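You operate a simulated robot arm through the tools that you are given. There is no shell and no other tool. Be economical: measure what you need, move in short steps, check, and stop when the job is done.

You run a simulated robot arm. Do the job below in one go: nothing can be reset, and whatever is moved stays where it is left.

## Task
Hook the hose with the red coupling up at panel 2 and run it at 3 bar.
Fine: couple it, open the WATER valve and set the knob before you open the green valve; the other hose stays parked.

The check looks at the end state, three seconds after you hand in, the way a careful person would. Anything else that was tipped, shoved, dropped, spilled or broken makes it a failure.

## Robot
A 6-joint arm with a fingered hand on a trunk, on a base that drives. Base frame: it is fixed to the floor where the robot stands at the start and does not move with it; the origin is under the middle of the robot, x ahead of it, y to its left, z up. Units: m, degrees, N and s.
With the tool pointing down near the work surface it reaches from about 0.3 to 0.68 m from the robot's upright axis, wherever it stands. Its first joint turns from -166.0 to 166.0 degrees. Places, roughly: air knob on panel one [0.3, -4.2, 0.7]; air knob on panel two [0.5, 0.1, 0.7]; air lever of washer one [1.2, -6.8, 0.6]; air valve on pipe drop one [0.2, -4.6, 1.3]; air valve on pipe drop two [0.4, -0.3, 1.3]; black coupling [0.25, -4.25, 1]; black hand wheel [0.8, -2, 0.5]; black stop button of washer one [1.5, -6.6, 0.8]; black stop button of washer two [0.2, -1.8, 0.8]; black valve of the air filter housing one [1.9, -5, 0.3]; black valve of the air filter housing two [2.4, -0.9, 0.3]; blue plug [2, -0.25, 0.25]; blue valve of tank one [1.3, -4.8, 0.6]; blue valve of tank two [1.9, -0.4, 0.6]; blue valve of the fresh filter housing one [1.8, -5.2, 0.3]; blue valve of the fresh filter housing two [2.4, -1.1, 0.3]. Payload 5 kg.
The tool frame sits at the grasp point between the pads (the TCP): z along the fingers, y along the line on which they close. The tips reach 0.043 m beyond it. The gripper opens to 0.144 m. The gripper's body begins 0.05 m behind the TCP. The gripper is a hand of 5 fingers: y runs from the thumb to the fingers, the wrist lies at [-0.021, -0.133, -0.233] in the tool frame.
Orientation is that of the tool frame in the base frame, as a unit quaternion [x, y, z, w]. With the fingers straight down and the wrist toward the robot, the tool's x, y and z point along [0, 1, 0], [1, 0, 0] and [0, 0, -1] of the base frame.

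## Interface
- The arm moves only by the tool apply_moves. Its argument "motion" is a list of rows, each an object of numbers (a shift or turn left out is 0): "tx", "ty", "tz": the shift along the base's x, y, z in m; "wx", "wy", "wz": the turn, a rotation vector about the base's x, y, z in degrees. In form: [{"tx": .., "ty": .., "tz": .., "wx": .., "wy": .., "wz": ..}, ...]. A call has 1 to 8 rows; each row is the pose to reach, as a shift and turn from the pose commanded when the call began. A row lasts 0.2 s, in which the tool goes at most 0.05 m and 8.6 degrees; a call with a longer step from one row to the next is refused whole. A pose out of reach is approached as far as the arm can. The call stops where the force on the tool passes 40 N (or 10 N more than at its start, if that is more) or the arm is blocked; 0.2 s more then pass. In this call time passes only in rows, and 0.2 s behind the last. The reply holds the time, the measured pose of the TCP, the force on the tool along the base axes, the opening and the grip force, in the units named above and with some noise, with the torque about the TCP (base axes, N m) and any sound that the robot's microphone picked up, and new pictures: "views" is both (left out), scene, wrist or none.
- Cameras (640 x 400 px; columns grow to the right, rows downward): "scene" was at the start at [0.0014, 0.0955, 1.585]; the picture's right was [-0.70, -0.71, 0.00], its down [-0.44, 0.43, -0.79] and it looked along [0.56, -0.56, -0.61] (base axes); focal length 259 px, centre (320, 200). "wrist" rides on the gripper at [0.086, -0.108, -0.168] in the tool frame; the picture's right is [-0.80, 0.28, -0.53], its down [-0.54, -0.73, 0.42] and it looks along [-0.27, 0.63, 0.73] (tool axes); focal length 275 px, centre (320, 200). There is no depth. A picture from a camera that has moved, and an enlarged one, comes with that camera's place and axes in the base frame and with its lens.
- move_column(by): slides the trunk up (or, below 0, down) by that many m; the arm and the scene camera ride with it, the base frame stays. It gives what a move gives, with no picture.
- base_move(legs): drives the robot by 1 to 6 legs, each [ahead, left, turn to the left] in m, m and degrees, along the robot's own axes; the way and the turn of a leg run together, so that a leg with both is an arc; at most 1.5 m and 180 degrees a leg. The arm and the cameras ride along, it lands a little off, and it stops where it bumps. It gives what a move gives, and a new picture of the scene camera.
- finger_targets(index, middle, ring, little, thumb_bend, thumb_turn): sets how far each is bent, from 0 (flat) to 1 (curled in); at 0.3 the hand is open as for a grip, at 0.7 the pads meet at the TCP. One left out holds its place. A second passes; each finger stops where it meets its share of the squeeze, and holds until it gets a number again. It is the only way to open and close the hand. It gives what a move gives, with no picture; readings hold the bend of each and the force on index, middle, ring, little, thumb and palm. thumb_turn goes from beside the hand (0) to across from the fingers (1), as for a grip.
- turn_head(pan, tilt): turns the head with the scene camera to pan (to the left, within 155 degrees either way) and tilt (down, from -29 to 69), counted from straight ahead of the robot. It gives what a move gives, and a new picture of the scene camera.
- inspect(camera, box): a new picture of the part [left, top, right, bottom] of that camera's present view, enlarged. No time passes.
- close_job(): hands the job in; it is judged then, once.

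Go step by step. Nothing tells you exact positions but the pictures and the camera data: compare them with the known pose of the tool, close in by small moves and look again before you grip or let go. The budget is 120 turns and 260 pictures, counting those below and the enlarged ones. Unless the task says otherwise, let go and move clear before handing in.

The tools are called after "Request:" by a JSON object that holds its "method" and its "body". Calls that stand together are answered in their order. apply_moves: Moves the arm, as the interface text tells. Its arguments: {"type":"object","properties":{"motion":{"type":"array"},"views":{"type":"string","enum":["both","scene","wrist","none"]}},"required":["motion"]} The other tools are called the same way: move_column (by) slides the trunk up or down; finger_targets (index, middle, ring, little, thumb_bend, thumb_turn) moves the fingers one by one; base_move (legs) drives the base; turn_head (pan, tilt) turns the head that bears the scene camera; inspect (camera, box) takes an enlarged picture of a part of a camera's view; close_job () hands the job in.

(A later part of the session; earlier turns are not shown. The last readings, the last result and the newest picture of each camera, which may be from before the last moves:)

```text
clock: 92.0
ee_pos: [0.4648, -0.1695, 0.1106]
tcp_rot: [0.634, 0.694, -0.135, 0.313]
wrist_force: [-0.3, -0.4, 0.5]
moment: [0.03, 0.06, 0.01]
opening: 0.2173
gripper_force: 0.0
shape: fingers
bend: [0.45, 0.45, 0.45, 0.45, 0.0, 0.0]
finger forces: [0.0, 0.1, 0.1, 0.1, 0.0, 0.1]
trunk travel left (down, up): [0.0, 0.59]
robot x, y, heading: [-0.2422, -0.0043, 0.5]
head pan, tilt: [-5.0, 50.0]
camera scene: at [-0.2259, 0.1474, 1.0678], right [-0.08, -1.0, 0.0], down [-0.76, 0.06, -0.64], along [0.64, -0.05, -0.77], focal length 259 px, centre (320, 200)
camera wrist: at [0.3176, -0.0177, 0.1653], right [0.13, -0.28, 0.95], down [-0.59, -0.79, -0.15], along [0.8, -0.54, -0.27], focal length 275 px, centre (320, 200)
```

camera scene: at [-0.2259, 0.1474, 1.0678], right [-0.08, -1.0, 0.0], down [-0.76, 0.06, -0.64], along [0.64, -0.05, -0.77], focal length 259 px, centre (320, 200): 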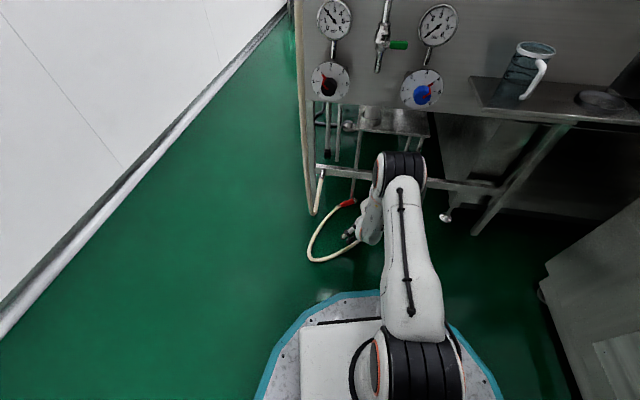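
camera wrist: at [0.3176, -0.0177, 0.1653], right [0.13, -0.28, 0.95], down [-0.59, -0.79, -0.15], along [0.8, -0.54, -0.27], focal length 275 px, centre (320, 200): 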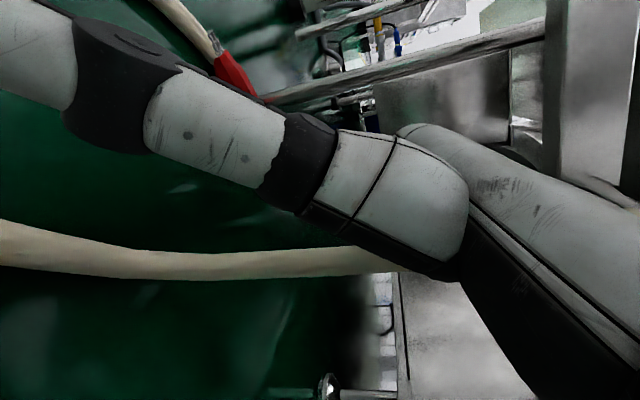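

Request:
{"method": "finger_targets", "body": {"thumb_bend": 1.0}}

Request:
{"method": "apply_moves", "body": {"motion": [{"tx": -0.03, "ty": 0.01, "tz": 0.01}, {"tx": -0.06, "ty": 0.03, "tz": 0.03, "wx": 7}, {"tx": -0.08, "ty": 0.05, "tz": 0.05, "wx": 15}, {"tx": -0.09, "ty": 0.08, "tz": 0.06, "wx": 23}, {"tx": -0.1, "ty": 0.11, "tz": 0.06, "wx": 31}, {"tx": -0.1, "ty": 0.14, "tz": 0.06, "wx": 37}]}}

```text
clock: 93.0
ee_pos: [0.4646, -0.1686, 0.111]
tcp_rot: [0.634, 0.694, -0.137, 0.312]
wrist_force: [-0.3, 0.4, 0.0]
moment: [-0.02, 0.01, 0.0]
opening: 0.0838
gripper_force: 0.1
shape: fingers
bend: [0.45, 0.45, 0.45, 0.45, 1.0, 0.0]
finger forces: [0.1, 0.0, 0.0, 0.0, 0.0, 0.0]
trunk travel left (down, up): [0.0, 0.59]
robot x, y, heading: [-0.2397, -0.004, 0.9]
head pan, tilt: [-5.0, 50.0]
```

```text
clock: 94.4
ee_pos: [0.3624, -0.0267, 0.1692]
tcp_rot: [0.701, 0.701, 0.091, 0.093]
wrist_force: [-0.2, 0.0, -0.4]
moment: [0.04, 0.01, -0.01]
opening: 0.0838
gripper_force: 0.0
shape: fingers
bend: [0.45, 0.45, 0.45, 0.45, 1.0, 0.0]
finger forces: [0.1, 0.1, 0.0, 0.0, 0.0, 0.1]
trunk travel left (down, up): [0.0, 0.59]
robot x, y, heading: [-0.2399, -0.0037, 0.2]
head pan, tilt: [-5.0, 50.0]
camera scene: at [-0.2258, 0.1473, 1.0677], right [-0.08, -1.0, 0.0], down [-0.76, 0.06, -0.64], along [0.64, -0.05, -0.77], focal length 259 px, centre (320, 200)
camera wrist: at [0.2159, 0.0599, 0.3033], right [0.14, -0.79, 0.59], down [-0.59, -0.54, -0.6], along [0.8, -0.27, -0.54], focal length 275 px, centre (320, 200)
```

scene: 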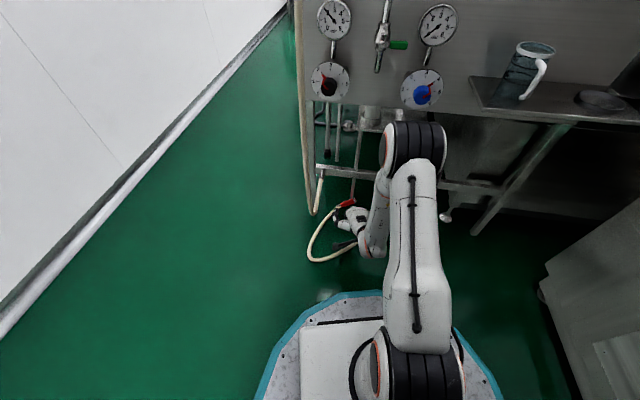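
wrist: 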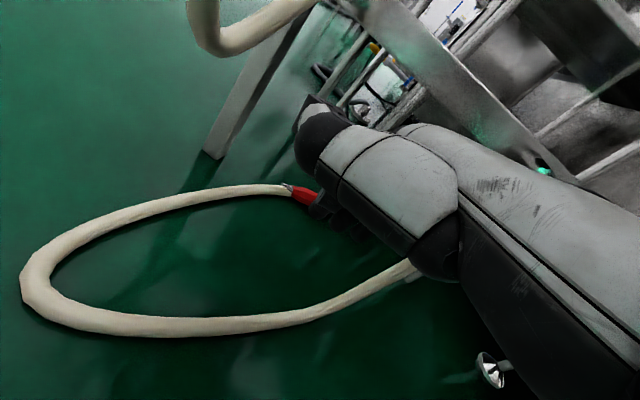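

Request:
{"method": "apply_moves", "body": {"motion": [{"tz": -0.03, "wy": -4}, {"tz": -0.06, "wy": -8}, {"tx": 0.04, "tz": -0.06, "wy": -8}, {"tx": 0.08, "tz": -0.06, "wy": -8}, {"tx": 0.12, "ty": 0.005, "tz": -0.06, "wy": -8}, {"tx": 0.16, "ty": 0.005, "tz": -0.06, "wy": -8}]}}

```text
clock: 95.8
ee_pos: [0.5225, -0.0239, 0.11]
tcp_rot: [0.692, 0.693, 0.14, 0.143]
wrist_force: [-0.2, -0.6, 0.1]
moment: [0.01, 0.01, 0.01]
opening: 0.084
gripper_force: 0.2
shape: fingers
bend: [0.45, 0.45, 0.45, 0.45, 1.0, 0.0]
finger forces: [0.1, 0.2, 0.0, 0.0, 0.0, 0.0]
trunk travel left (down, up): [0.0, 0.59]
robot x, y, heading: [-0.241, -0.0021, 0.6]
head pan, tilt: [-5.0, 50.0]
camera scene: at [-0.2258, 0.1473, 1.0678], right [-0.08, -1.0, 0.0], down [-0.76, 0.06, -0.64], along [0.64, -0.05, -0.77], focal length 259 px, centre (320, 200)
camera wrist: at [0.3586, 0.0636, 0.2204], right [0.05, -0.79, 0.61], down [-0.5, -0.55, -0.67], along [0.86, -0.27, -0.43], focal length 275 px, centre (320, 200)
```

scene: 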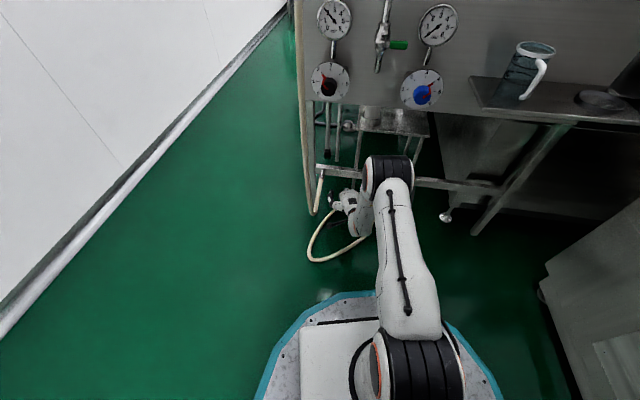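
wrist: 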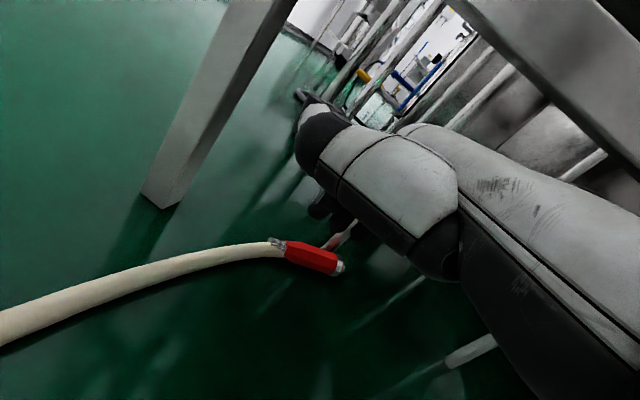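

I can see the coupling clearly now: rear [0.61,-0.02], front [0.628,-0.105]. I'll reach over it, lower the fingertips behind it and drag.

Request:
{"method": "apply_moves", "body": {"motion": [{"tx": 0.04}, {"tx": 0.075}, {"tx": 0.085, "tz": -0.025}, {"tx": 0.09, "tz": -0.045}, {"tx": 0.09, "tz": -0.06}, {"tx": 0.09, "tz": -0.07}]}}

Request:
{"method": "inspect", "body": {"camera": "wrist", "box": [200, 100, 460, 300]}}

```text
clock: 97.2
ee_pos: [0.6139, -0.0231, 0.0416]
tcp_rot: [0.692, 0.693, 0.139, 0.143]
wrist_force: [-15.1, 6.3, 3.8]
moment: [-0.32, -0.32, -0.73]
opening: 0.0839
gripper_force: 7.9
shape: fingers
bend: [0.45, 0.45, 0.45, 0.54, 1.0, 0.0]
finger forces: [0.0, 0.1, 0.1, 15.3, 0.0, 0.0]
trunk travel left (down, up): [0.0, 0.59]
robot x, y, heading: [-0.2405, -0.0014, 0.9]
head pan, tilt: [-5.0, 50.0]
camera scene: at [-0.226, 0.1474, 1.0678], right [-0.08, -1.0, 0.0], down [-0.76, 0.06, -0.64], along [0.64, -0.05, -0.77], focal length 259 px, centre (320, 200)
camera wrist: at [0.4502, 0.0649, 0.152], right [0.05, -0.79, 0.61], down [-0.5, -0.55, -0.67], along [0.86, -0.27, -0.43], focal length 275 px, centre (320, 200)
```

scene: 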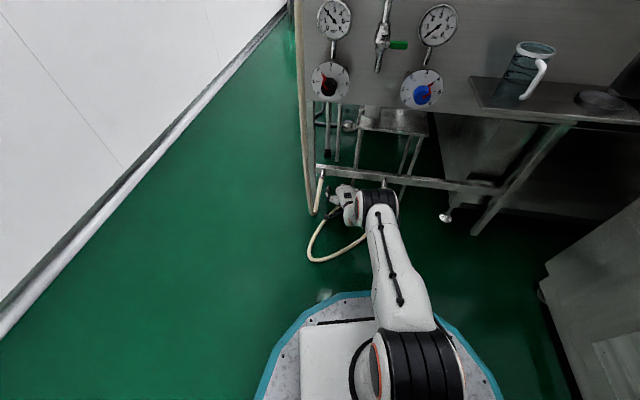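
wrist: 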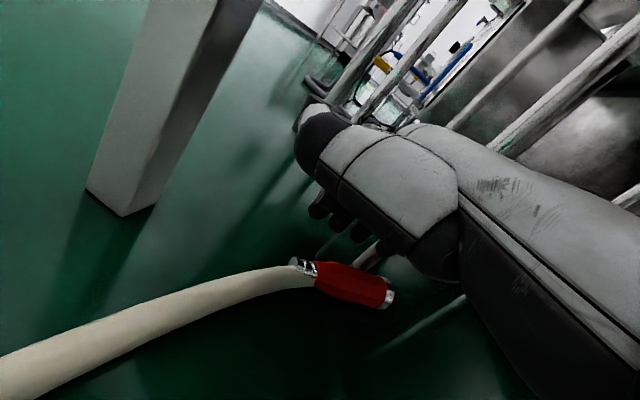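

```text
2.00 times, centred on (330, 200) of wrist
camera zoom: at [0.4502, 0.0649, 0.152], right [0.05, -0.79, 0.61], down [-0.5, -0.55, -0.67], along [0.86, -0.27, -0.43], focal length 551 px, centre (300, 200)
```

zoom: 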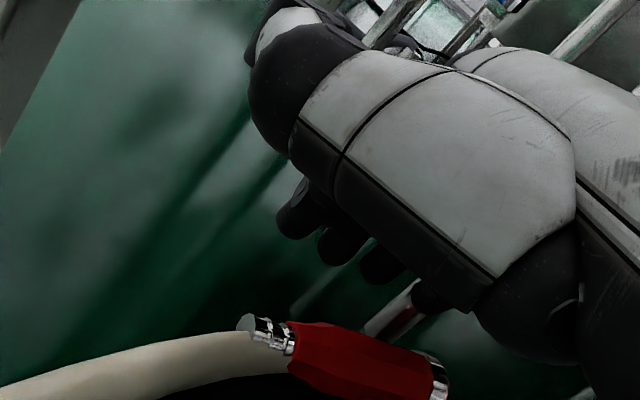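

The little finger is touching the table leg, so I move off it immediately (left and back), then lower further.

Request:
{"method": "apply_moves", "body": {"motion": [{"tx": -0.012, "ty": 0.012}, {"tx": -0.012, "ty": 0.022}], "views": "none"}}

Request:
{"method": "apply_moves", "body": {"motion": [{"tz": -0.006}, {"tz": -0.012}, {"tz": -0.017}], "views": "none"}}

Request:
{"method": "inspect", "body": {"camera": "wrist", "box": [200, 130, 460, 330]}}

```text
clock: 97.8
ee_pos: [0.6046, -0.0021, 0.0422]
tcp_rot: [0.692, 0.693, 0.14, 0.144]
wrist_force: [0.3, 0.4, -1.1]
moment: [0.01, -0.02, 0.02]
opening: 0.084
gripper_force: 0.1
shape: fingers
bend: [0.45, 0.45, 0.45, 0.45, 1.0, 0.0]
finger forces: [0.0, 0.0, 0.0, 0.0, 0.0, 0.0]
trunk travel left (down, up): [0.0, 0.59]
robot x, y, heading: [-0.2396, -0.0011, 0.6]
head pan, tilt: [-5.0, 50.0]
```

```text
clock: 98.6
ee_pos: [0.6021, -0.0011, 0.0235]
tcp_rot: [0.693, 0.693, 0.14, 0.143]
wrist_force: [0.5, 0.2, 0.9]
moment: [-0.02, 0.01, -0.03]
opening: 0.0839
gripper_force: 0.0
shape: fingers
bend: [0.45, 0.45, 0.45, 0.45, 1.0, 0.0]
finger forces: [0.1, 0.1, 0.1, 0.1, 0.0, 0.1]
trunk travel left (down, up): [0.0, 0.59]
robot x, y, heading: [-0.2422, -0.0023, 0.5]
head pan, tilt: [-5.0, 50.0]
```

```text
2.00 times, centred on (330, 230) of wrist
camera zoom: at [0.4386, 0.0854, 0.1344], right [0.05, -0.79, 0.61], down [-0.5, -0.55, -0.67], along [0.86, -0.27, -0.43], focal length 551 px, centre (300, 140)
```

zoom: 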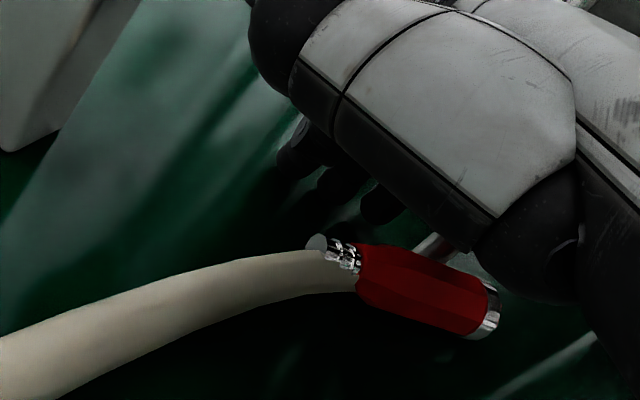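

Fingers are low and behind the coupling. Now drag it toward the robot, sliding slightly right to catch its body.

Request:
{"method": "apply_moves", "body": {"motion": [{"tx": -0.008, "ty": -0.006, "tz": -0.004}, {"tx": -0.018, "ty": -0.018, "tz": -0.006}, {"tx": -0.04, "ty": -0.025, "tz": -0.006}, {"tx": -0.065, "ty": -0.025, "tz": -0.006}], "views": "wrist"}}

```text
clock: 99.6
ee_pos: [0.5408, -0.0279, 0.0191]
tcp_rot: [0.692, 0.693, 0.14, 0.144]
wrist_force: [7.3, -0.2, 11.1]
moment: [-0.3, -0.9, 0.13]
opening: 0.0831
gripper_force: 5.7
shape: fingers
bend: [0.43, 0.42, 0.45, 0.43, 1.0, 0.0]
finger forces: [2.0, 5.3, 0.7, 4.1, 0.0, 0.1]
trunk travel left (down, up): [0.0, 0.59]
robot x, y, heading: [-0.2425, -0.0039, 0.6]
head pan, tilt: [-5.0, 50.0]
camera wrist: at [0.3756, 0.0596, 0.1296], right [0.05, -0.79, 0.61], down [-0.5, -0.55, -0.67], along [0.87, -0.27, -0.42], focal length 275 px, centre (320, 200)
```

wrist: 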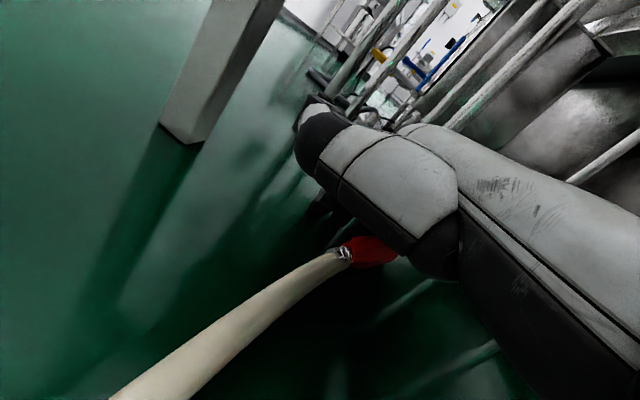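

It is coming along. Continue dragging.

Request:
{"method": "apply_moves", "body": {"motion": [{"tx": -0.025}, {"tx": -0.05}, {"tx": -0.075}, {"tx": -0.1}, {"tx": -0.125}, {"tx": -0.15}], "views": "both"}}

```text
clock: 101.0
ee_pos: [0.3861, -0.0286, 0.0169]
tcp_rot: [0.693, 0.693, 0.14, 0.144]
wrist_force: [10.3, -0.5, 17.2]
moment: [-0.59, -1.41, 0.13]
opening: 0.0831
gripper_force: 9.2
shape: fingers
bend: [0.42, 0.41, 0.44, 0.43, 1.0, 0.0]
finger forces: [2.9, 7.6, 1.5, 6.3, 0.0, 0.0]
trunk travel left (down, up): [0.0, 0.59]
robot x, y, heading: [-0.2397, -0.0048, 0.6]
head pan, tilt: [-5.0, 50.0]
camera scene: at [-0.2268, 0.1474, 1.0678], right [-0.08, -1.0, 0.0], down [-0.76, 0.06, -0.64], along [0.64, -0.05, -0.77], focal length 259 px, centre (320, 200)
camera wrist: at [0.2223, 0.0606, 0.1281], right [0.05, -0.79, 0.61], down [-0.5, -0.55, -0.67], along [0.87, -0.27, -0.42], focal length 275 px, centre (320, 200)
```

scene: 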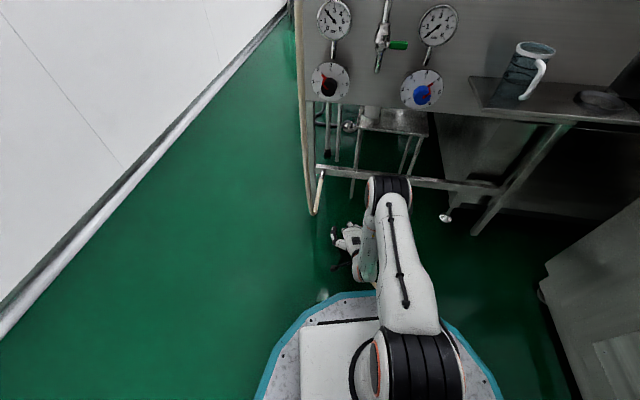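
wrist: 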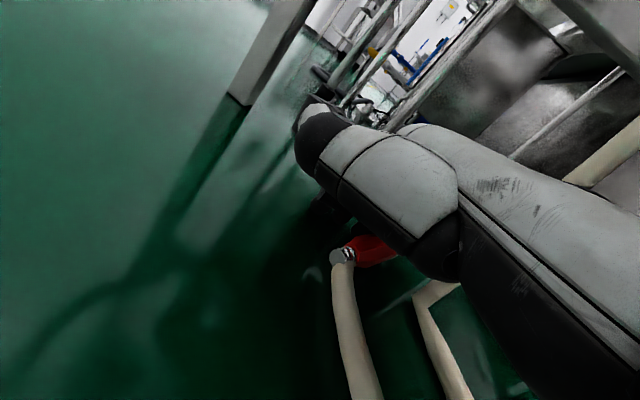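

Request:
{"method": "apply_moves", "body": {"motion": [{"tx": -0.025}, {"tx": -0.05}, {"tx": -0.035, "tz": 0.005}, {"tx": -0.03, "tz": 0.04}, {"tx": -0.04, "tz": 0.08}, {"tx": -0.06, "tz": 0.12}, {"tx": -0.08, "tz": 0.16}], "views": "both"}}

Request:
{"method": "finger_targets", "body": {"index": 0.3, "middle": 0.3, "ring": 0.3, "little": 0.3, "thumb_bend": 0.3, "thumb_turn": 1.0}}

Request:
{"method": "inspect", "body": {"camera": "wrist", "box": [0, 0, 640, 400]}}

```text
clock: 102.6
ee_pos: [0.306, -0.0267, 0.1766]
tcp_rot: [0.692, 0.693, 0.14, 0.142]
wrist_force: [-0.9, -0.1, -0.3]
moment: [0.0, -0.04, 0.0]
opening: 0.0842
gripper_force: 0.1
shape: fingers
bend: [0.45, 0.45, 0.45, 0.45, 1.0, 0.0]
finger forces: [0.0, 0.0, 0.0, 0.0, 0.0, 0.0]
trunk travel left (down, up): [0.0, 0.59]
robot x, y, heading: [-0.2387, -0.0052, 1.0]
head pan, tilt: [-5.0, 50.0]
camera scene: at [-0.2257, 0.1473, 1.0676], right [-0.08, -1.0, 0.0], down [-0.76, 0.06, -0.64], along [0.64, -0.05, -0.77], focal length 259 px, centre (320, 200)
camera wrist: at [0.1427, 0.0605, 0.2877], right [0.05, -0.79, 0.61], down [-0.5, -0.55, -0.67], along [0.86, -0.27, -0.43], focal length 275 px, centre (320, 200)
```

scene: 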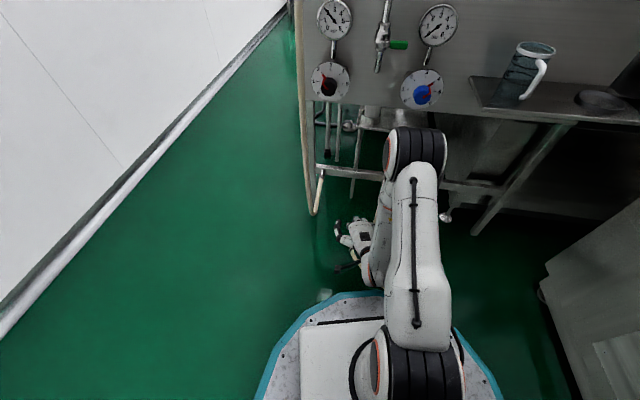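
wrist: 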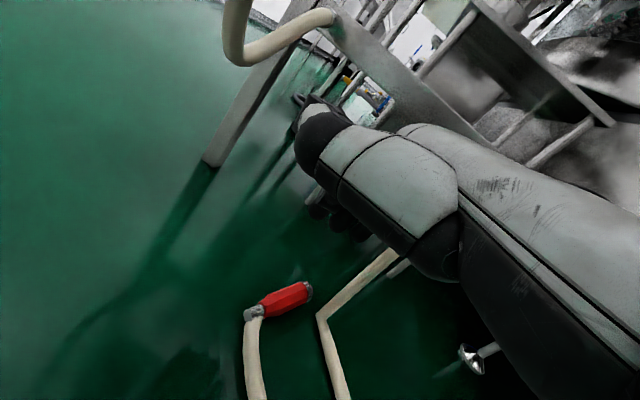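

```text
clock: 103.6
ee_pos: [0.3076, -0.0274, 0.1767]
tcp_rot: [0.693, 0.693, 0.139, 0.143]
wrist_force: [0.2, 0.1, -0.4]
moment: [0.02, -0.01, 0.02]
opening: 0.1489
gripper_force: 0.0
shape: fingers
bend: [0.3, 0.3, 0.3, 0.3, 0.3, 0.97]
finger forces: [0.0, 0.0, 0.0, 0.0, 0.0, 0.0]
trunk travel left (down, up): [0.0, 0.59]
robot x, y, heading: [-0.2386, 0.0013, 0.7]
head pan, tilt: [-5.0, 50.0]
```

```text
1.00 times, centred on (320, 200) of wrist (not enlarged: the box is as wide or as high as the picture)
camera zoom: at [0.1431, 0.0604, 0.2876], right [0.05, -0.79, 0.61], down [-0.5, -0.55, -0.67], along [0.86, -0.27, -0.43], focal length 275 px, centre (320, 200)
```

zoom: 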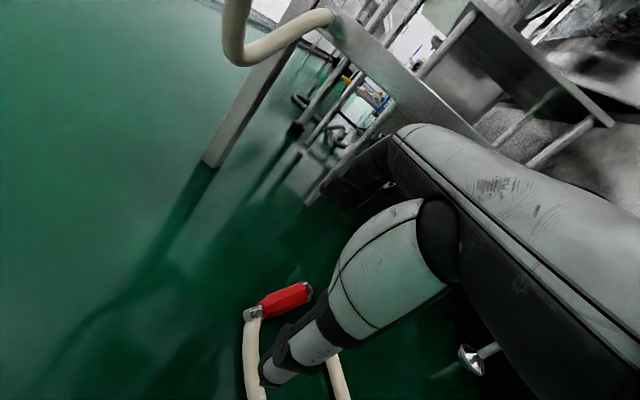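

The coupling is now in the open: rear [0.345,-0.037], front [0.42,-0.104] (yaw −41°). I'll level the hand and yaw it ~49° so that it closes across the body with the front pointing to the correct side.

Request:
{"method": "apply_moves", "body": {"motion": [{"wy": 8, "tz": 0.01}, {"wy": 16, "tz": 0.02}, {"wy": 23, "tz": 0.02}], "views": "none"}}

Request:
{"method": "apply_moves", "body": {"motion": [{"tx": 0.01, "wz": 8}, {"tx": 0.02, "ty": -0.01, "wz": 16}, {"tx": 0.03, "ty": -0.02, "wz": 24}, {"tx": 0.04, "ty": -0.03, "wz": 32}, {"tx": 0.05, "ty": -0.035, "wz": 40}, {"tx": 0.06, "ty": -0.04, "wz": 48}]}}

```text
clock: 104.4
ee_pos: [0.3092, -0.0265, 0.1971]
tcp_rot: [0.706, 0.708, -0.002, 0.002]
wrist_force: [0.2, 0.6, -0.6]
moment: [0.0, -0.03, 0.01]
opening: 0.1493
gripper_force: 0.0
shape: fingers
bend: [0.3, 0.3, 0.3, 0.3, 0.3, 0.97]
finger forces: [0.1, 0.0, 0.0, 0.0, 0.0, 0.1]
trunk travel left (down, up): [0.0, 0.59]
robot x, y, heading: [-0.2371, -0.0005, 0.8]
head pan, tilt: [-5.0, 50.0]
```

```text
clock: 105.8
ee_pos: [0.3679, -0.0675, 0.1965]
tcp_rot: [0.356, 0.934, -0.002, 0.002]
wrist_force: [-0.2, 0.7, 0.2]
moment: [-0.01, -0.01, -0.01]
opening: 0.1495
gripper_force: 0.0
shape: fingers
bend: [0.3, 0.3, 0.3, 0.3, 0.3, 0.97]
finger forces: [0.0, 0.0, 0.0, 0.0, 0.0, 0.1]
trunk travel left (down, up): [0.0, 0.59]
robot x, y, heading: [-0.2413, -0.0014, 0.6]
head pan, tilt: [-5.0, 50.0]
camera scene: at [-0.2259, 0.1474, 1.0677], right [-0.08, -1.0, 0.0], down [-0.76, 0.06, -0.64], along [0.64, -0.05, -0.77], focal length 259 px, centre (320, 200)
camera wrist: at [0.232, -0.0891, 0.3637], right [0.78, -0.32, 0.54], down [-0.08, -0.9, -0.42], along [0.62, 0.29, -0.73], focal length 275 px, centre (320, 200)
```

scene: 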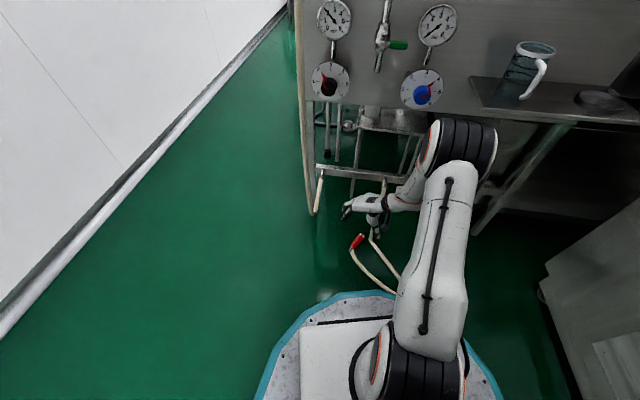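
wrist: 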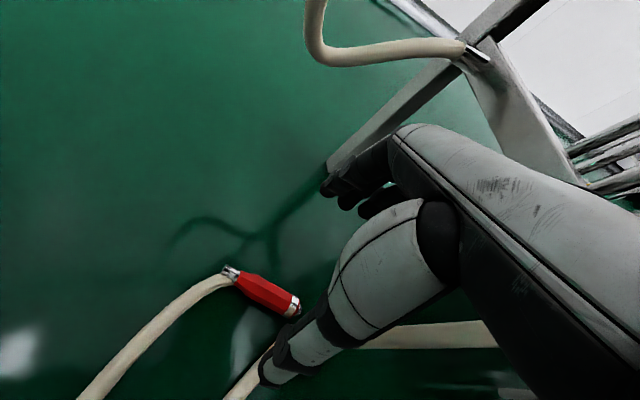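

Coupling body centre ≈[0.391,-0.071], aligned with the hand. Descend over it with fingers half open.

Request:
{"method": "finger_targets", "body": {"index": 0.5, "middle": 0.5, "ring": 0.5, "little": 0.5, "thumb_bend": 0.45}}

Request:
{"method": "apply_moves", "body": {"motion": [{"tx": 0.012, "ty": -0.002, "tz": -0.03}, {"tx": 0.023, "ty": -0.004, "tz": -0.06}, {"tx": 0.023, "ty": -0.004, "tz": -0.09}, {"tx": 0.023, "ty": -0.004, "tz": -0.115}], "views": "wrist"}}

Request:
{"method": "inspect", "body": {"camera": "wrist", "box": [180, 150, 460, 350]}}

```text
clock: 106.8
ee_pos: [0.3673, -0.067, 0.197]
tcp_rot: [0.357, 0.934, 0.0, 0.003]
wrist_force: [0.0, -0.2, 0.6]
moment: [0.02, -0.02, 0.01]
opening: 0.088
gripper_force: 0.1
shape: fingers
bend: [0.5, 0.5, 0.5, 0.5, 0.45, 0.99]
finger forces: [0.1, 0.0, 0.0, 0.1, 0.1, 0.1]
trunk travel left (down, up): [0.0, 0.59]
robot x, y, heading: [-0.243, -0.0004, 0.8]
head pan, tilt: [-5.0, 50.0]
```

```text
clock: 107.8
ee_pos: [0.3906, -0.0709, 0.0805]
tcp_rot: [0.357, 0.934, 0.0, 0.002]
wrist_force: [0.7, 0.3, 1.6]
moment: [0.03, 0.04, 0.01]
opening: 0.0878
gripper_force: 0.1
shape: fingers
bend: [0.5, 0.5, 0.5, 0.5, 0.45, 0.99]
finger forces: [0.1, 0.0, 0.0, 0.0, 0.0, 0.0]
trunk travel left (down, up): [0.0, 0.59]
robot x, y, heading: [-0.2411, -0.0018, 0.9]
head pan, tilt: [-5.0, 50.0]
camera wrist: at [0.2544, -0.093, 0.2471], right [0.78, -0.32, 0.54], down [-0.08, -0.9, -0.42], along [0.62, 0.29, -0.73], focal length 275 px, centre (320, 200)
```

wrist: 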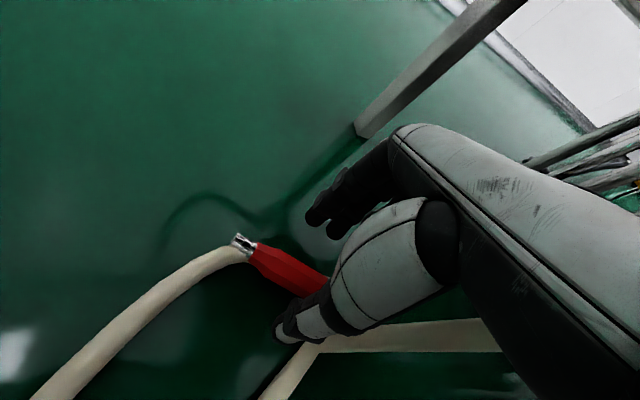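

```text
2.00 times, centred on (320, 250) of wrist
camera zoom: at [0.2544, -0.093, 0.2471], right [0.78, -0.32, 0.54], down [-0.08, -0.9, -0.42], along [0.62, 0.29, -0.73], focal length 551 px, centre (320, 100)
```

zoom: 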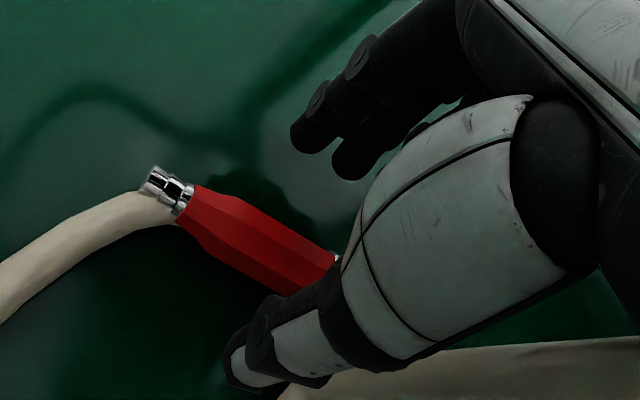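

Request:
{"method": "apply_moves", "body": {"motion": [{"tz": -0.012}, {"tz": -0.022}, {"tz": -0.029}, {"tz": -0.034}, {"tz": -0.039}], "views": "wrist"}}

Request:
{"method": "inspect", "body": {"camera": "wrist", "box": [180, 150, 460, 350]}}

```text
clock: 109.0
ee_pos: [0.392, -0.0714, 0.048]
tcp_rot: [0.356, 0.934, 0.002, 0.006]
wrist_force: [-5.0, 5.3, 34.6]
moment: [1.48, -0.84, 0.38]
opening: 0.0872
gripper_force: 17.0
shape: fingers
bend: [0.5, 0.49, 0.5, 0.5, 0.45, 0.99]
finger forces: [15.1, 19.3, 0.1, 0.0, 0.0, 0.2]
trunk travel left (down, up): [0.0, 0.59]
robot x, y, heading: [-0.2408, -0.0028, 0.7]
head pan, tilt: [-5.0, 50.0]
camera wrist: at [0.2555, -0.0925, 0.2134], right [0.78, -0.32, 0.54], down [-0.07, -0.9, -0.42], along [0.62, 0.29, -0.73], focal length 275 px, centre (320, 200)
```

wrist: 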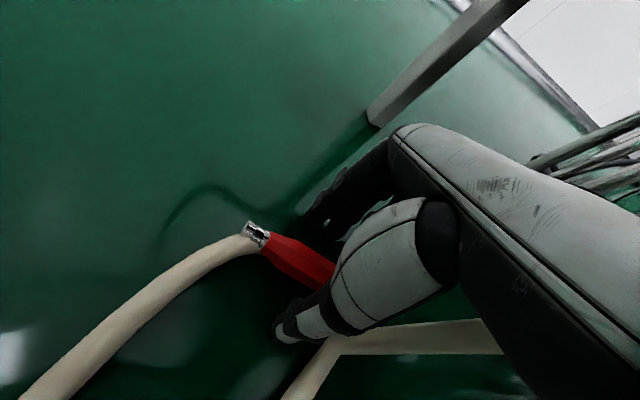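

```text
2.00 times, centred on (320, 250) of wrist
camera zoom: at [0.2555, -0.0925, 0.2134], right [0.78, -0.32, 0.54], down [-0.07, -0.9, -0.42], along [0.62, 0.29, -0.73], focal length 551 px, centre (320, 100)
```

zoom: 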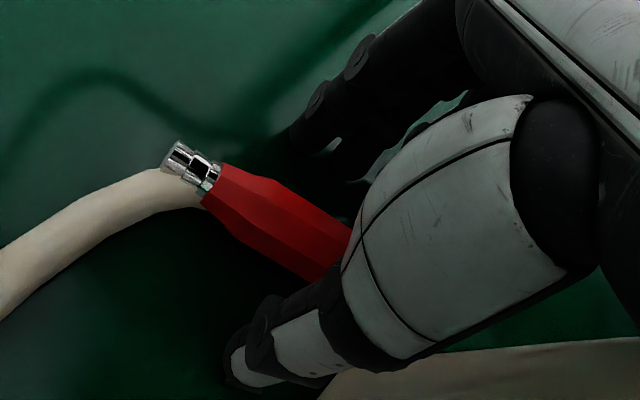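

Request:
{"method": "apply_moves", "body": {"motion": [{"tz": 0.002}], "views": "none"}}

Request:
{"method": "finger_targets", "body": {"index": 0.7, "middle": 0.7, "ring": 0.7, "little": 0.7, "thumb_bend": 0.7}}

Request:
{"method": "inspect", "body": {"camera": "wrist", "box": [180, 150, 460, 350]}}

```text
clock: 109.4
ee_pos: [0.3904, -0.0713, 0.047]
tcp_rot: [0.358, 0.934, 0.0, 0.004]
wrist_force: [-0.7, 3.4, 31.9]
moment: [1.26, -1.06, 0.15]
opening: 0.0887
gripper_force: 15.6
shape: fingers
bend: [0.5, 0.48, 0.5, 0.5, 0.45, 0.99]
finger forces: [9.0, 22.6, 0.0, 0.0, 0.0, 0.1]
trunk travel left (down, up): [0.0, 0.59]
robot x, y, heading: [-0.2408, -0.0003, 0.7]
head pan, tilt: [-5.0, 50.0]
```

```text
clock: 110.4
ee_pos: [0.3902, -0.0696, 0.048]
tcp_rot: [0.355, 0.935, 0.001, 0.004]
wrist_force: [3.1, 10.6, 36.2]
moment: [1.49, -1.61, 0.29]
opening: 0.0319
gripper_force: 29.5
shape: fingers
bend: [0.65, 0.49, 0.68, 0.7, 0.63, 1.0]
finger forces: [7.1, 36.5, 3.8, 0.1, 10.9, 0.0]
trunk travel left (down, up): [0.0, 0.59]
robot x, y, heading: [-0.2409, -0.0024, 0.4]
head pan, tilt: [-5.0, 50.0]
```

```text
2.00 times, centred on (320, 250) of wrist
camera zoom: at [0.2542, -0.0925, 0.2138], right [0.78, -0.32, 0.54], down [-0.07, -0.9, -0.42], along [0.62, 0.29, -0.73], focal length 551 px, centre (320, 100)
```

zoom: 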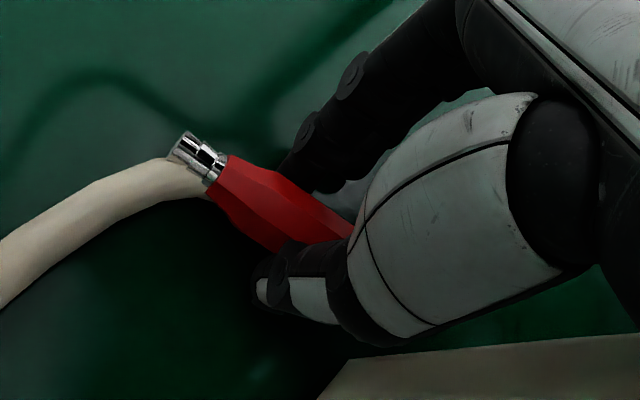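

Index, ring and thumb hold it; the middle finger is jammed on the floor. Lift 1 cm, then close it too.

Request:
{"method": "apply_moves", "body": {"motion": [{"tz": 0.006}, {"tz": 0.012}], "views": "none"}}

Request:
{"method": "finger_targets", "body": {"middle": 0.7, "index": 0.7, "ring": 0.72, "thumb_bend": 0.72}}

Request:
{"method": "inspect", "body": {"camera": "wrist", "box": [180, 150, 460, 350]}}

```text
clock: 111.0
ee_pos: [0.388, -0.0724, 0.0556]
tcp_rot: [0.358, 0.934, -0.001, 0.0]
wrist_force: [0.8, -0.7, -1.6]
moment: [0.0, 0.0, -0.04]
opening: 0.0319
gripper_force: 10.8
shape: fingers
bend: [0.65, 0.55, 0.68, 0.7, 0.63, 1.0]
finger forces: [6.9, 0.1, 3.1, 0.0, 10.9, 0.0]
trunk travel left (down, up): [0.0, 0.59]
robot x, y, heading: [-0.2395, -0.0042, 0.6]
head pan, tilt: [-5.0, 50.0]
```

```text
clock: 112.0
ee_pos: [0.3903, -0.0716, 0.0571]
tcp_rot: [0.358, 0.934, 0.0, 0.003]
wrist_force: [0.0, 0.0, -1.0]
moment: [-0.02, 0.04, -0.01]
opening: 0.0322
gripper_force: 15.0
shape: fingers
bend: [0.65, 0.67, 0.71, 0.7, 0.64, 1.0]
finger forces: [7.3, 3.8, 3.5, 0.0, 16.3, 0.0]
trunk travel left (down, up): [0.0, 0.59]
robot x, y, heading: [-0.2412, -0.002, 0.8]
head pan, tilt: [-5.0, 50.0]
```

```text
2.00 times, centred on (320, 250) of wrist
camera zoom: at [0.2538, -0.0935, 0.2238], right [0.78, -0.32, 0.54], down [-0.08, -0.9, -0.42], along [0.62, 0.29, -0.73], focal length 551 px, centre (320, 100)
```

zoom: 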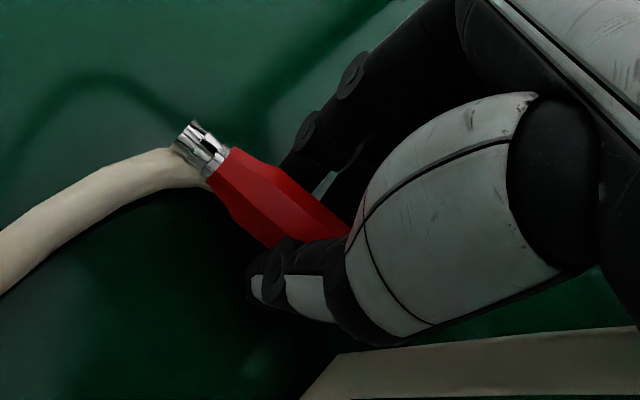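

Good: full-diameter opening 0.032. Squeeze a bit more and lift slightly to test.

Request:
{"method": "finger_targets", "body": {"index": 0.75, "middle": 0.76, "ring": 0.78, "thumb_bend": 0.78}}

Request:
{"method": "apply_moves", "body": {"motion": [{"tz": 0.02}, {"tz": 0.04}], "views": "wrist"}}

```text
clock: 113.0
ee_pos: [0.3904, -0.0712, 0.0574]
tcp_rot: [0.357, 0.934, -0.001, 0.002]
wrist_force: [0.0, -0.3, -0.9]
moment: [0.04, -0.01, 0.0]
opening: 0.0315
gripper_force: 28.3
shape: fingers
bend: [0.74, 0.75, 0.77, 0.7, 0.61, 0.99]
finger forces: [13.9, 7.7, 7.0, 0.0, 28.9, 0.1]
trunk travel left (down, up): [0.0, 0.59]
robot x, y, heading: [-0.2428, -0.0042, 0.7]
head pan, tilt: [-5.0, 50.0]
```

```text
clock: 113.6
ee_pos: [0.3898, -0.0716, 0.0979]
tcp_rot: [0.358, 0.934, 0.0, 0.002]
wrist_force: [-1.1, 0.3, -2.1]
moment: [0.01, 0.0, -0.05]
opening: 0.0315
gripper_force: 29.0
shape: fingers
bend: [0.74, 0.75, 0.77, 0.7, 0.61, 0.99]
finger forces: [14.0, 7.7, 7.0, 0.0, 28.8, 0.0]
trunk travel left (down, up): [0.0, 0.59]
robot x, y, heading: [-0.242, -0.0001, 0.6]
head pan, tilt: [-5.0, 50.0]
camera wrist: at [0.2551, -0.0943, 0.2633], right [0.78, -0.32, 0.54], down [-0.08, -0.9, -0.42], along [0.62, 0.29, -0.73], focal length 275 px, centre (320, 200)
```

wrist: 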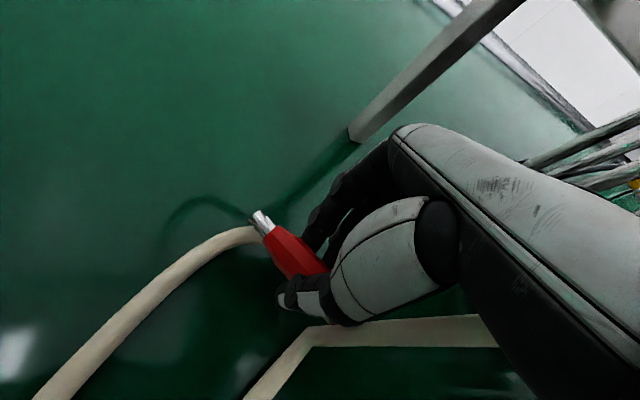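

The coupling is firmly lifted. I'll back off, raise the trunk and the arm to panel height.

Request:
{"method": "base_move", "body": {"legs": [[-0.13, 0, 0]]}}

Request:
{"method": "move_column", "body": {"by": 0.5}}

Request:
{"method": "apply_moves", "body": {"motion": [{"tz": 0.045}, {"tz": 0.09}, {"tz": 0.135}, {"tz": 0.18}, {"tz": 0.225}, {"tz": 0.27}, {"tz": 0.315}, {"tz": 0.36}], "views": "both"}}

```text
clock: 114.9
ee_pos: [0.2599, -0.0731, 0.0976]
tcp_rot: [0.357, 0.934, -0.001, 0.002]
wrist_force: [-0.1, -0.6, -1.8]
moment: [0.02, 0.0, -0.01]
opening: 0.0318
gripper_force: 28.9
shape: fingers
bend: [0.74, 0.75, 0.77, 0.7, 0.61, 0.99]
finger forces: [13.9, 7.7, 6.9, 0.0, 28.7, 0.0]
trunk travel left (down, up): [0.0, 0.59]
robot x, y, heading: [-0.371, -0.0034, 0.5]
head pan, tilt: [-5.0, 50.0]
camera scene: at [-0.3583, 0.1458, 1.0677], right [-0.07, -1.0, 0.0], down [-0.76, 0.06, -0.64], along [0.64, -0.05, -0.77], focal length 259 px, centre (320, 200)
```

scene: 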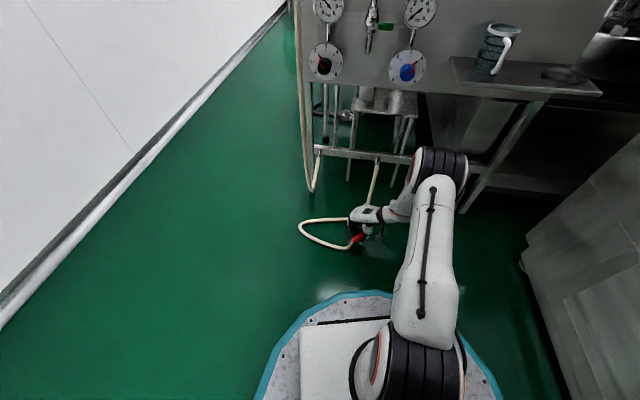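

```text
refused: 0.5 is not a number from -0.4 to 0.4
```

```text
clock: 116.7
ee_pos: [0.2533, -0.0751, 0.4567]
tcp_rot: [0.357, 0.934, 0.0, 0.001]
wrist_force: [0.9, 0.0, -3.9]
moment: [0.05, -0.01, 0.03]
opening: 0.0315
gripper_force: 28.3
shape: fingers
bend: [0.74, 0.75, 0.77, 0.7, 0.61, 0.99]
finger forces: [13.8, 7.6, 7.0, 0.1, 28.4, 0.0]
trunk travel left (down, up): [0.0, 0.59]
robot x, y, heading: [-0.3716, -0.0029, 0.6]
head pan, tilt: [-5.0, 50.0]
camera scene: at [-0.358, 0.1457, 1.0677], right [-0.07, -1.0, 0.0], down [-0.76, 0.06, -0.64], along [0.64, -0.05, -0.77], focal length 259 px, centre (320, 200)
camera wrist: at [0.1184, -0.0973, 0.6225], right [0.78, -0.32, 0.54], down [-0.08, -0.9, -0.42], along [0.62, 0.29, -0.73], focal length 275 px, centre (320, 200)
```

scene: 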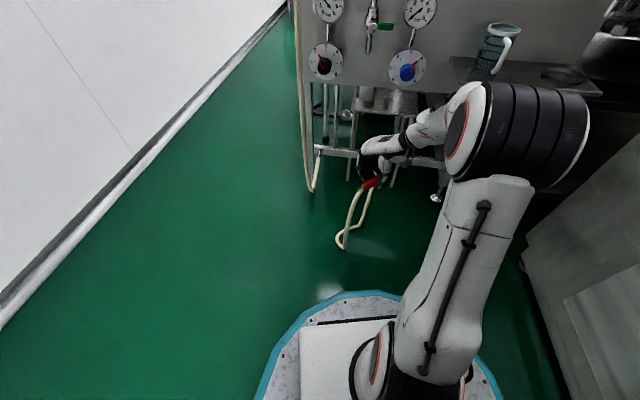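
wrist: 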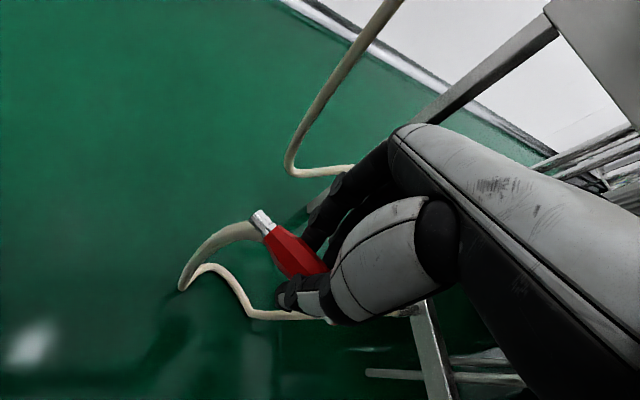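

Request:
{"method": "move_column", "body": {"by": 0.4}}

Request:
{"method": "move_column", "body": {"by": 0.15}}

Request:
{"method": "turn_head", "body": {"pan": -14, "tilt": 38}}

```text
clock: 120.5
ee_pos: [0.2542, -0.075, 0.8561]
tcp_rot: [0.358, 0.934, 0.0, 0.002]
wrist_force: [-0.2, -0.6, -1.4]
moment: [-0.02, -0.03, -0.01]
opening: 0.0316
gripper_force: 28.2
shape: fingers
bend: [0.74, 0.75, 0.77, 0.7, 0.61, 0.99]
finger forces: [13.8, 7.7, 6.9, 0.1, 28.3, 0.0]
trunk travel left (down, up): [-0.4, 0.19]
robot x, y, heading: [-0.3763, -0.0031, 0.5]
head pan, tilt: [-5.0, 50.0]
```

```text
clock: 122.3
ee_pos: [0.2539, -0.0735, 1.0059]
tcp_rot: [0.357, 0.934, 0.0, 0.003]
wrist_force: [0.7, 0.3, -2.0]
moment: [0.01, -0.02, -0.01]
opening: 0.0317
gripper_force: 28.6
shape: fingers
bend: [0.74, 0.75, 0.77, 0.7, 0.61, 0.99]
finger forces: [13.8, 7.7, 6.9, 0.0, 28.4, 0.0]
trunk travel left (down, up): [-0.55, 0.04]
robot x, y, heading: [-0.3717, -0.0022, 0.6]
head pan, tilt: [-5.0, 50.0]
```

```text
clock: 123.0
ee_pos: [0.2543, -0.0755, 1.006]
tcp_rot: [0.356, 0.934, 0.0, 0.003]
wrist_force: [0.4, 0.4, -0.7]
moment: [0.03, 0.01, 0.02]
opening: 0.0314
gripper_force: 28.2
shape: fingers
bend: [0.74, 0.75, 0.77, 0.7, 0.61, 0.99]
finger forces: [13.8, 7.7, 6.9, 0.0, 28.4, 0.0]
trunk travel left (down, up): [-0.55, 0.04]
robot x, y, heading: [-0.3719, -0.0035, 0.6]
head pan, tilt: [-14.0, 38.0]
camera scene: at [-0.351, 0.1317, 1.6348], right [-0.23, -0.97, 0.0], down [-0.6, 0.14, -0.79], along [0.77, -0.18, -0.62], focal length 259 px, centre (320, 200)
```

scene: 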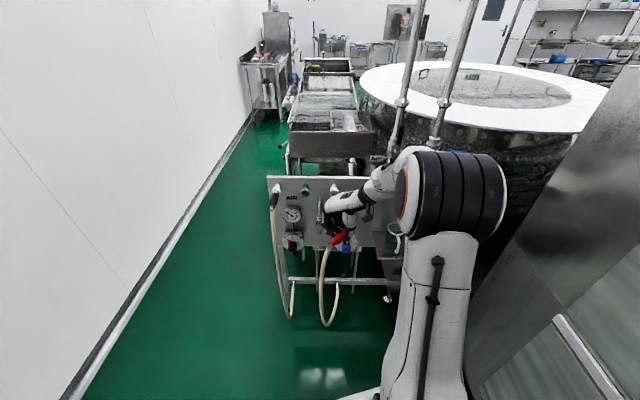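

Now yaw the coupling toward the panel direction and lift to 1.06 m.

Request:
{"method": "apply_moves", "body": {"motion": [{"tz": 0.015, "wz": 7.5}, {"tz": 0.03, "wz": 15}, {"tz": 0.045, "wz": 22.5}, {"tz": 0.055, "wz": 28.5}]}}

Request:
{"method": "inspect", "body": {"camera": "scene", "box": [250, 150, 450, 275]}}

```text
clock: 124.0
ee_pos: [0.2532, -0.0744, 1.0605]
tcp_rot: [0.114, 0.993, 0.001, 0.002]
wrist_force: [0.0, 0.4, -2.3]
moment: [0.04, -0.03, -0.02]
opening: 0.0315
gripper_force: 28.2
shape: fingers
bend: [0.74, 0.75, 0.77, 0.7, 0.61, 0.99]
finger forces: [13.7, 7.6, 6.8, 0.1, 28.3, 0.1]
trunk travel left (down, up): [-0.55, 0.04]
robot x, y, heading: [-0.3756, -0.0001, 0.7]
head pan, tilt: [-14.0, 38.0]
camera scene: at [-0.3509, 0.1316, 1.6349], right [-0.23, -0.97, 0.0], down [-0.6, 0.14, -0.79], along [0.77, -0.18, -0.62], focal length 259 px, centre (320, 200)
camera wrist: at [0.1464, -0.1598, 1.2267], right [0.84, 0.09, 0.54], down [0.36, -0.83, -0.42], along [0.41, 0.55, -0.73], focal length 275 px, centre (320, 200)
```

scene: 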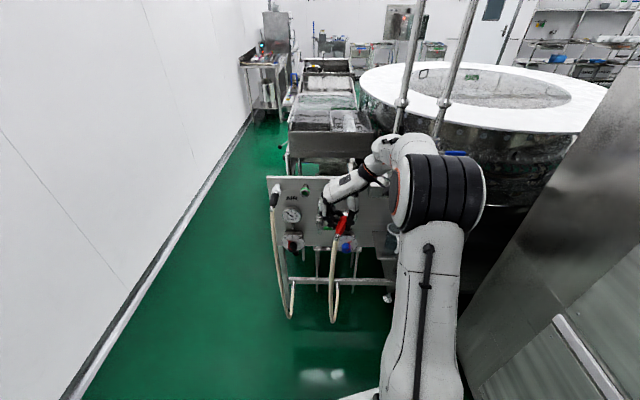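
wrist: 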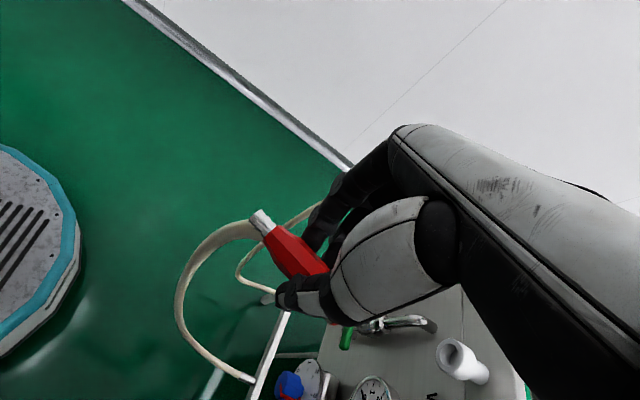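

```text
3.20 times, centred on (350, 212) of scene
camera zoom: at [-0.3509, 0.1316, 1.6349], right [-0.23, -0.97, 0.0], down [-0.6, 0.14, -0.79], along [0.77, -0.18, -0.62], focal length 828 px, centre (224, 160)
```

zoom: 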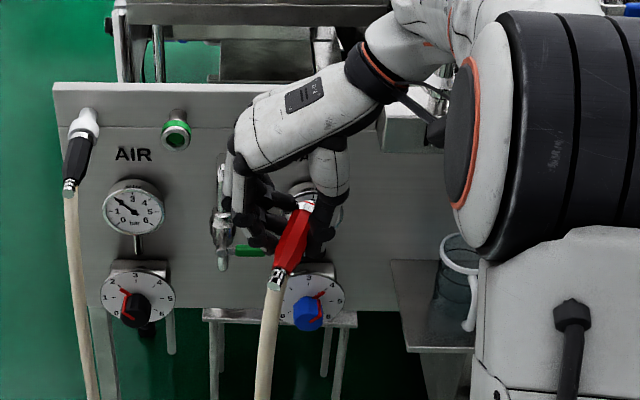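

The wrist view works here. Comparing both views, the coupling sits in the hand yawed about −25° and ~10° nose-up relative to the tool. I'll rotate the tool to bring it parallel to the inlet axis (yaw −13°).

Request:
{"method": "apply_moves", "body": {"motion": [{"wz": 7}, {"wz": 14}, {"wz": 21}, {"wz": 26}], "views": "none"}}

Request:
{"method": "apply_moves", "body": {"motion": [{"wx": 1.2, "wy": 5}, {"wx": 2.4, "wy": 10}]}}

Request:
{"method": "inspect", "body": {"camera": "scene", "box": [250, 150, 450, 275]}}

```text
clock: 125.0
ee_pos: [0.2547, -0.0767, 1.061]
tcp_rot: [-0.111, 0.994, 0.002, 0.003]
wrist_force: [-0.6, -1.6, -0.8]
moment: [0.04, 0.0, -0.01]
opening: 0.0315
gripper_force: 28.1
shape: fingers
bend: [0.74, 0.75, 0.77, 0.7, 0.61, 0.99]
finger forces: [13.8, 7.6, 6.9, 0.0, 28.2, 0.1]
trunk travel left (down, up): [-0.55, 0.04]
robot x, y, heading: [-0.3738, -0.0051, 0.7]
head pan, tilt: [-14.0, 38.0]
```

```text
clock: 125.6
ee_pos: [0.2542, -0.0752, 1.0602]
tcp_rot: [-0.11, 0.99, 0.031, -0.083]
wrist_force: [0.5, 0.5, -1.8]
moment: [0.04, 0.02, 0.03]
opening: 0.0316
gripper_force: 27.9
shape: fingers
bend: [0.74, 0.75, 0.77, 0.7, 0.61, 0.99]
finger forces: [13.7, 7.5, 6.8, 0.0, 28.2, 0.0]
trunk travel left (down, up): [-0.55, 0.04]
robot x, y, heading: [-0.3741, -0.0048, 0.7]
head pan, tilt: [-14.0, 38.0]
camera scene: at [-0.3504, 0.1316, 1.6349], right [-0.23, -0.97, 0.0], down [-0.6, 0.14, -0.79], along [0.77, -0.18, -0.62], focal length 259 px, centre (320, 200)
camera wrist: at [0.2251, -0.2067, 1.2301], right [0.8, 0.43, 0.42], down [0.6, -0.57, -0.56], along [0.0, 0.7, -0.71], focal length 275 px, centre (320, 200)
```

scene: 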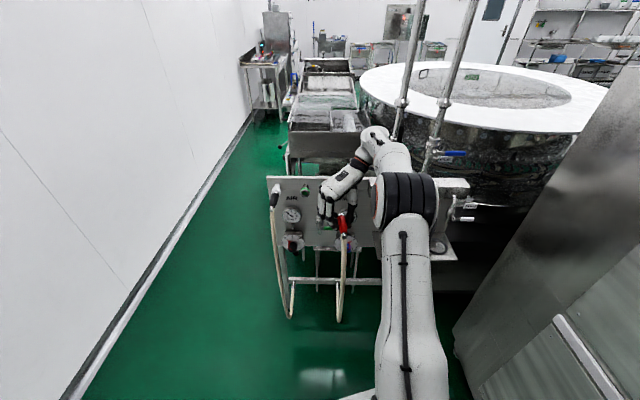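
wrist: 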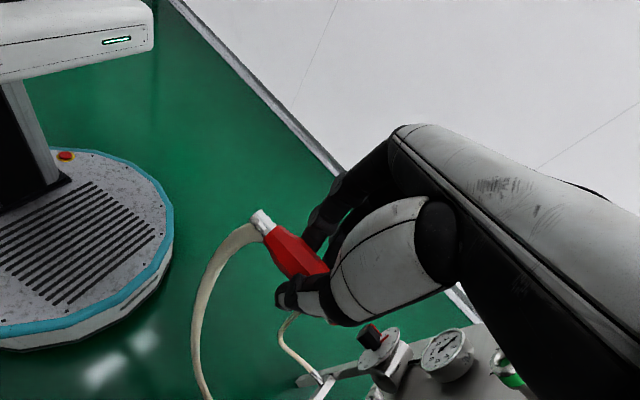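

```text
3.20 times, centred on (350, 212) of scene
camera zoom: at [-0.3504, 0.1316, 1.6349], right [-0.23, -0.97, 0.0], down [-0.6, 0.14, -0.79], along [0.77, -0.18, -0.62], focal length 828 px, centre (224, 160)
```

zoom: 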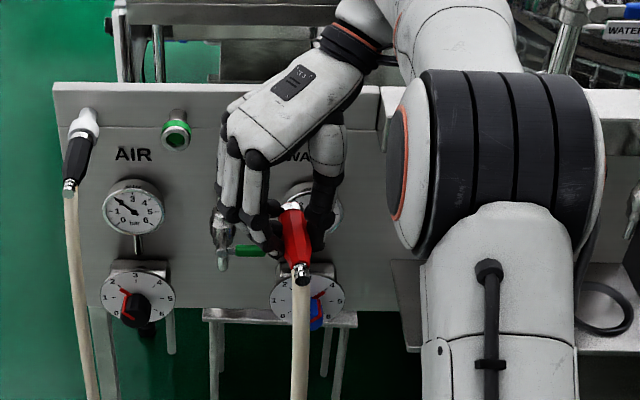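

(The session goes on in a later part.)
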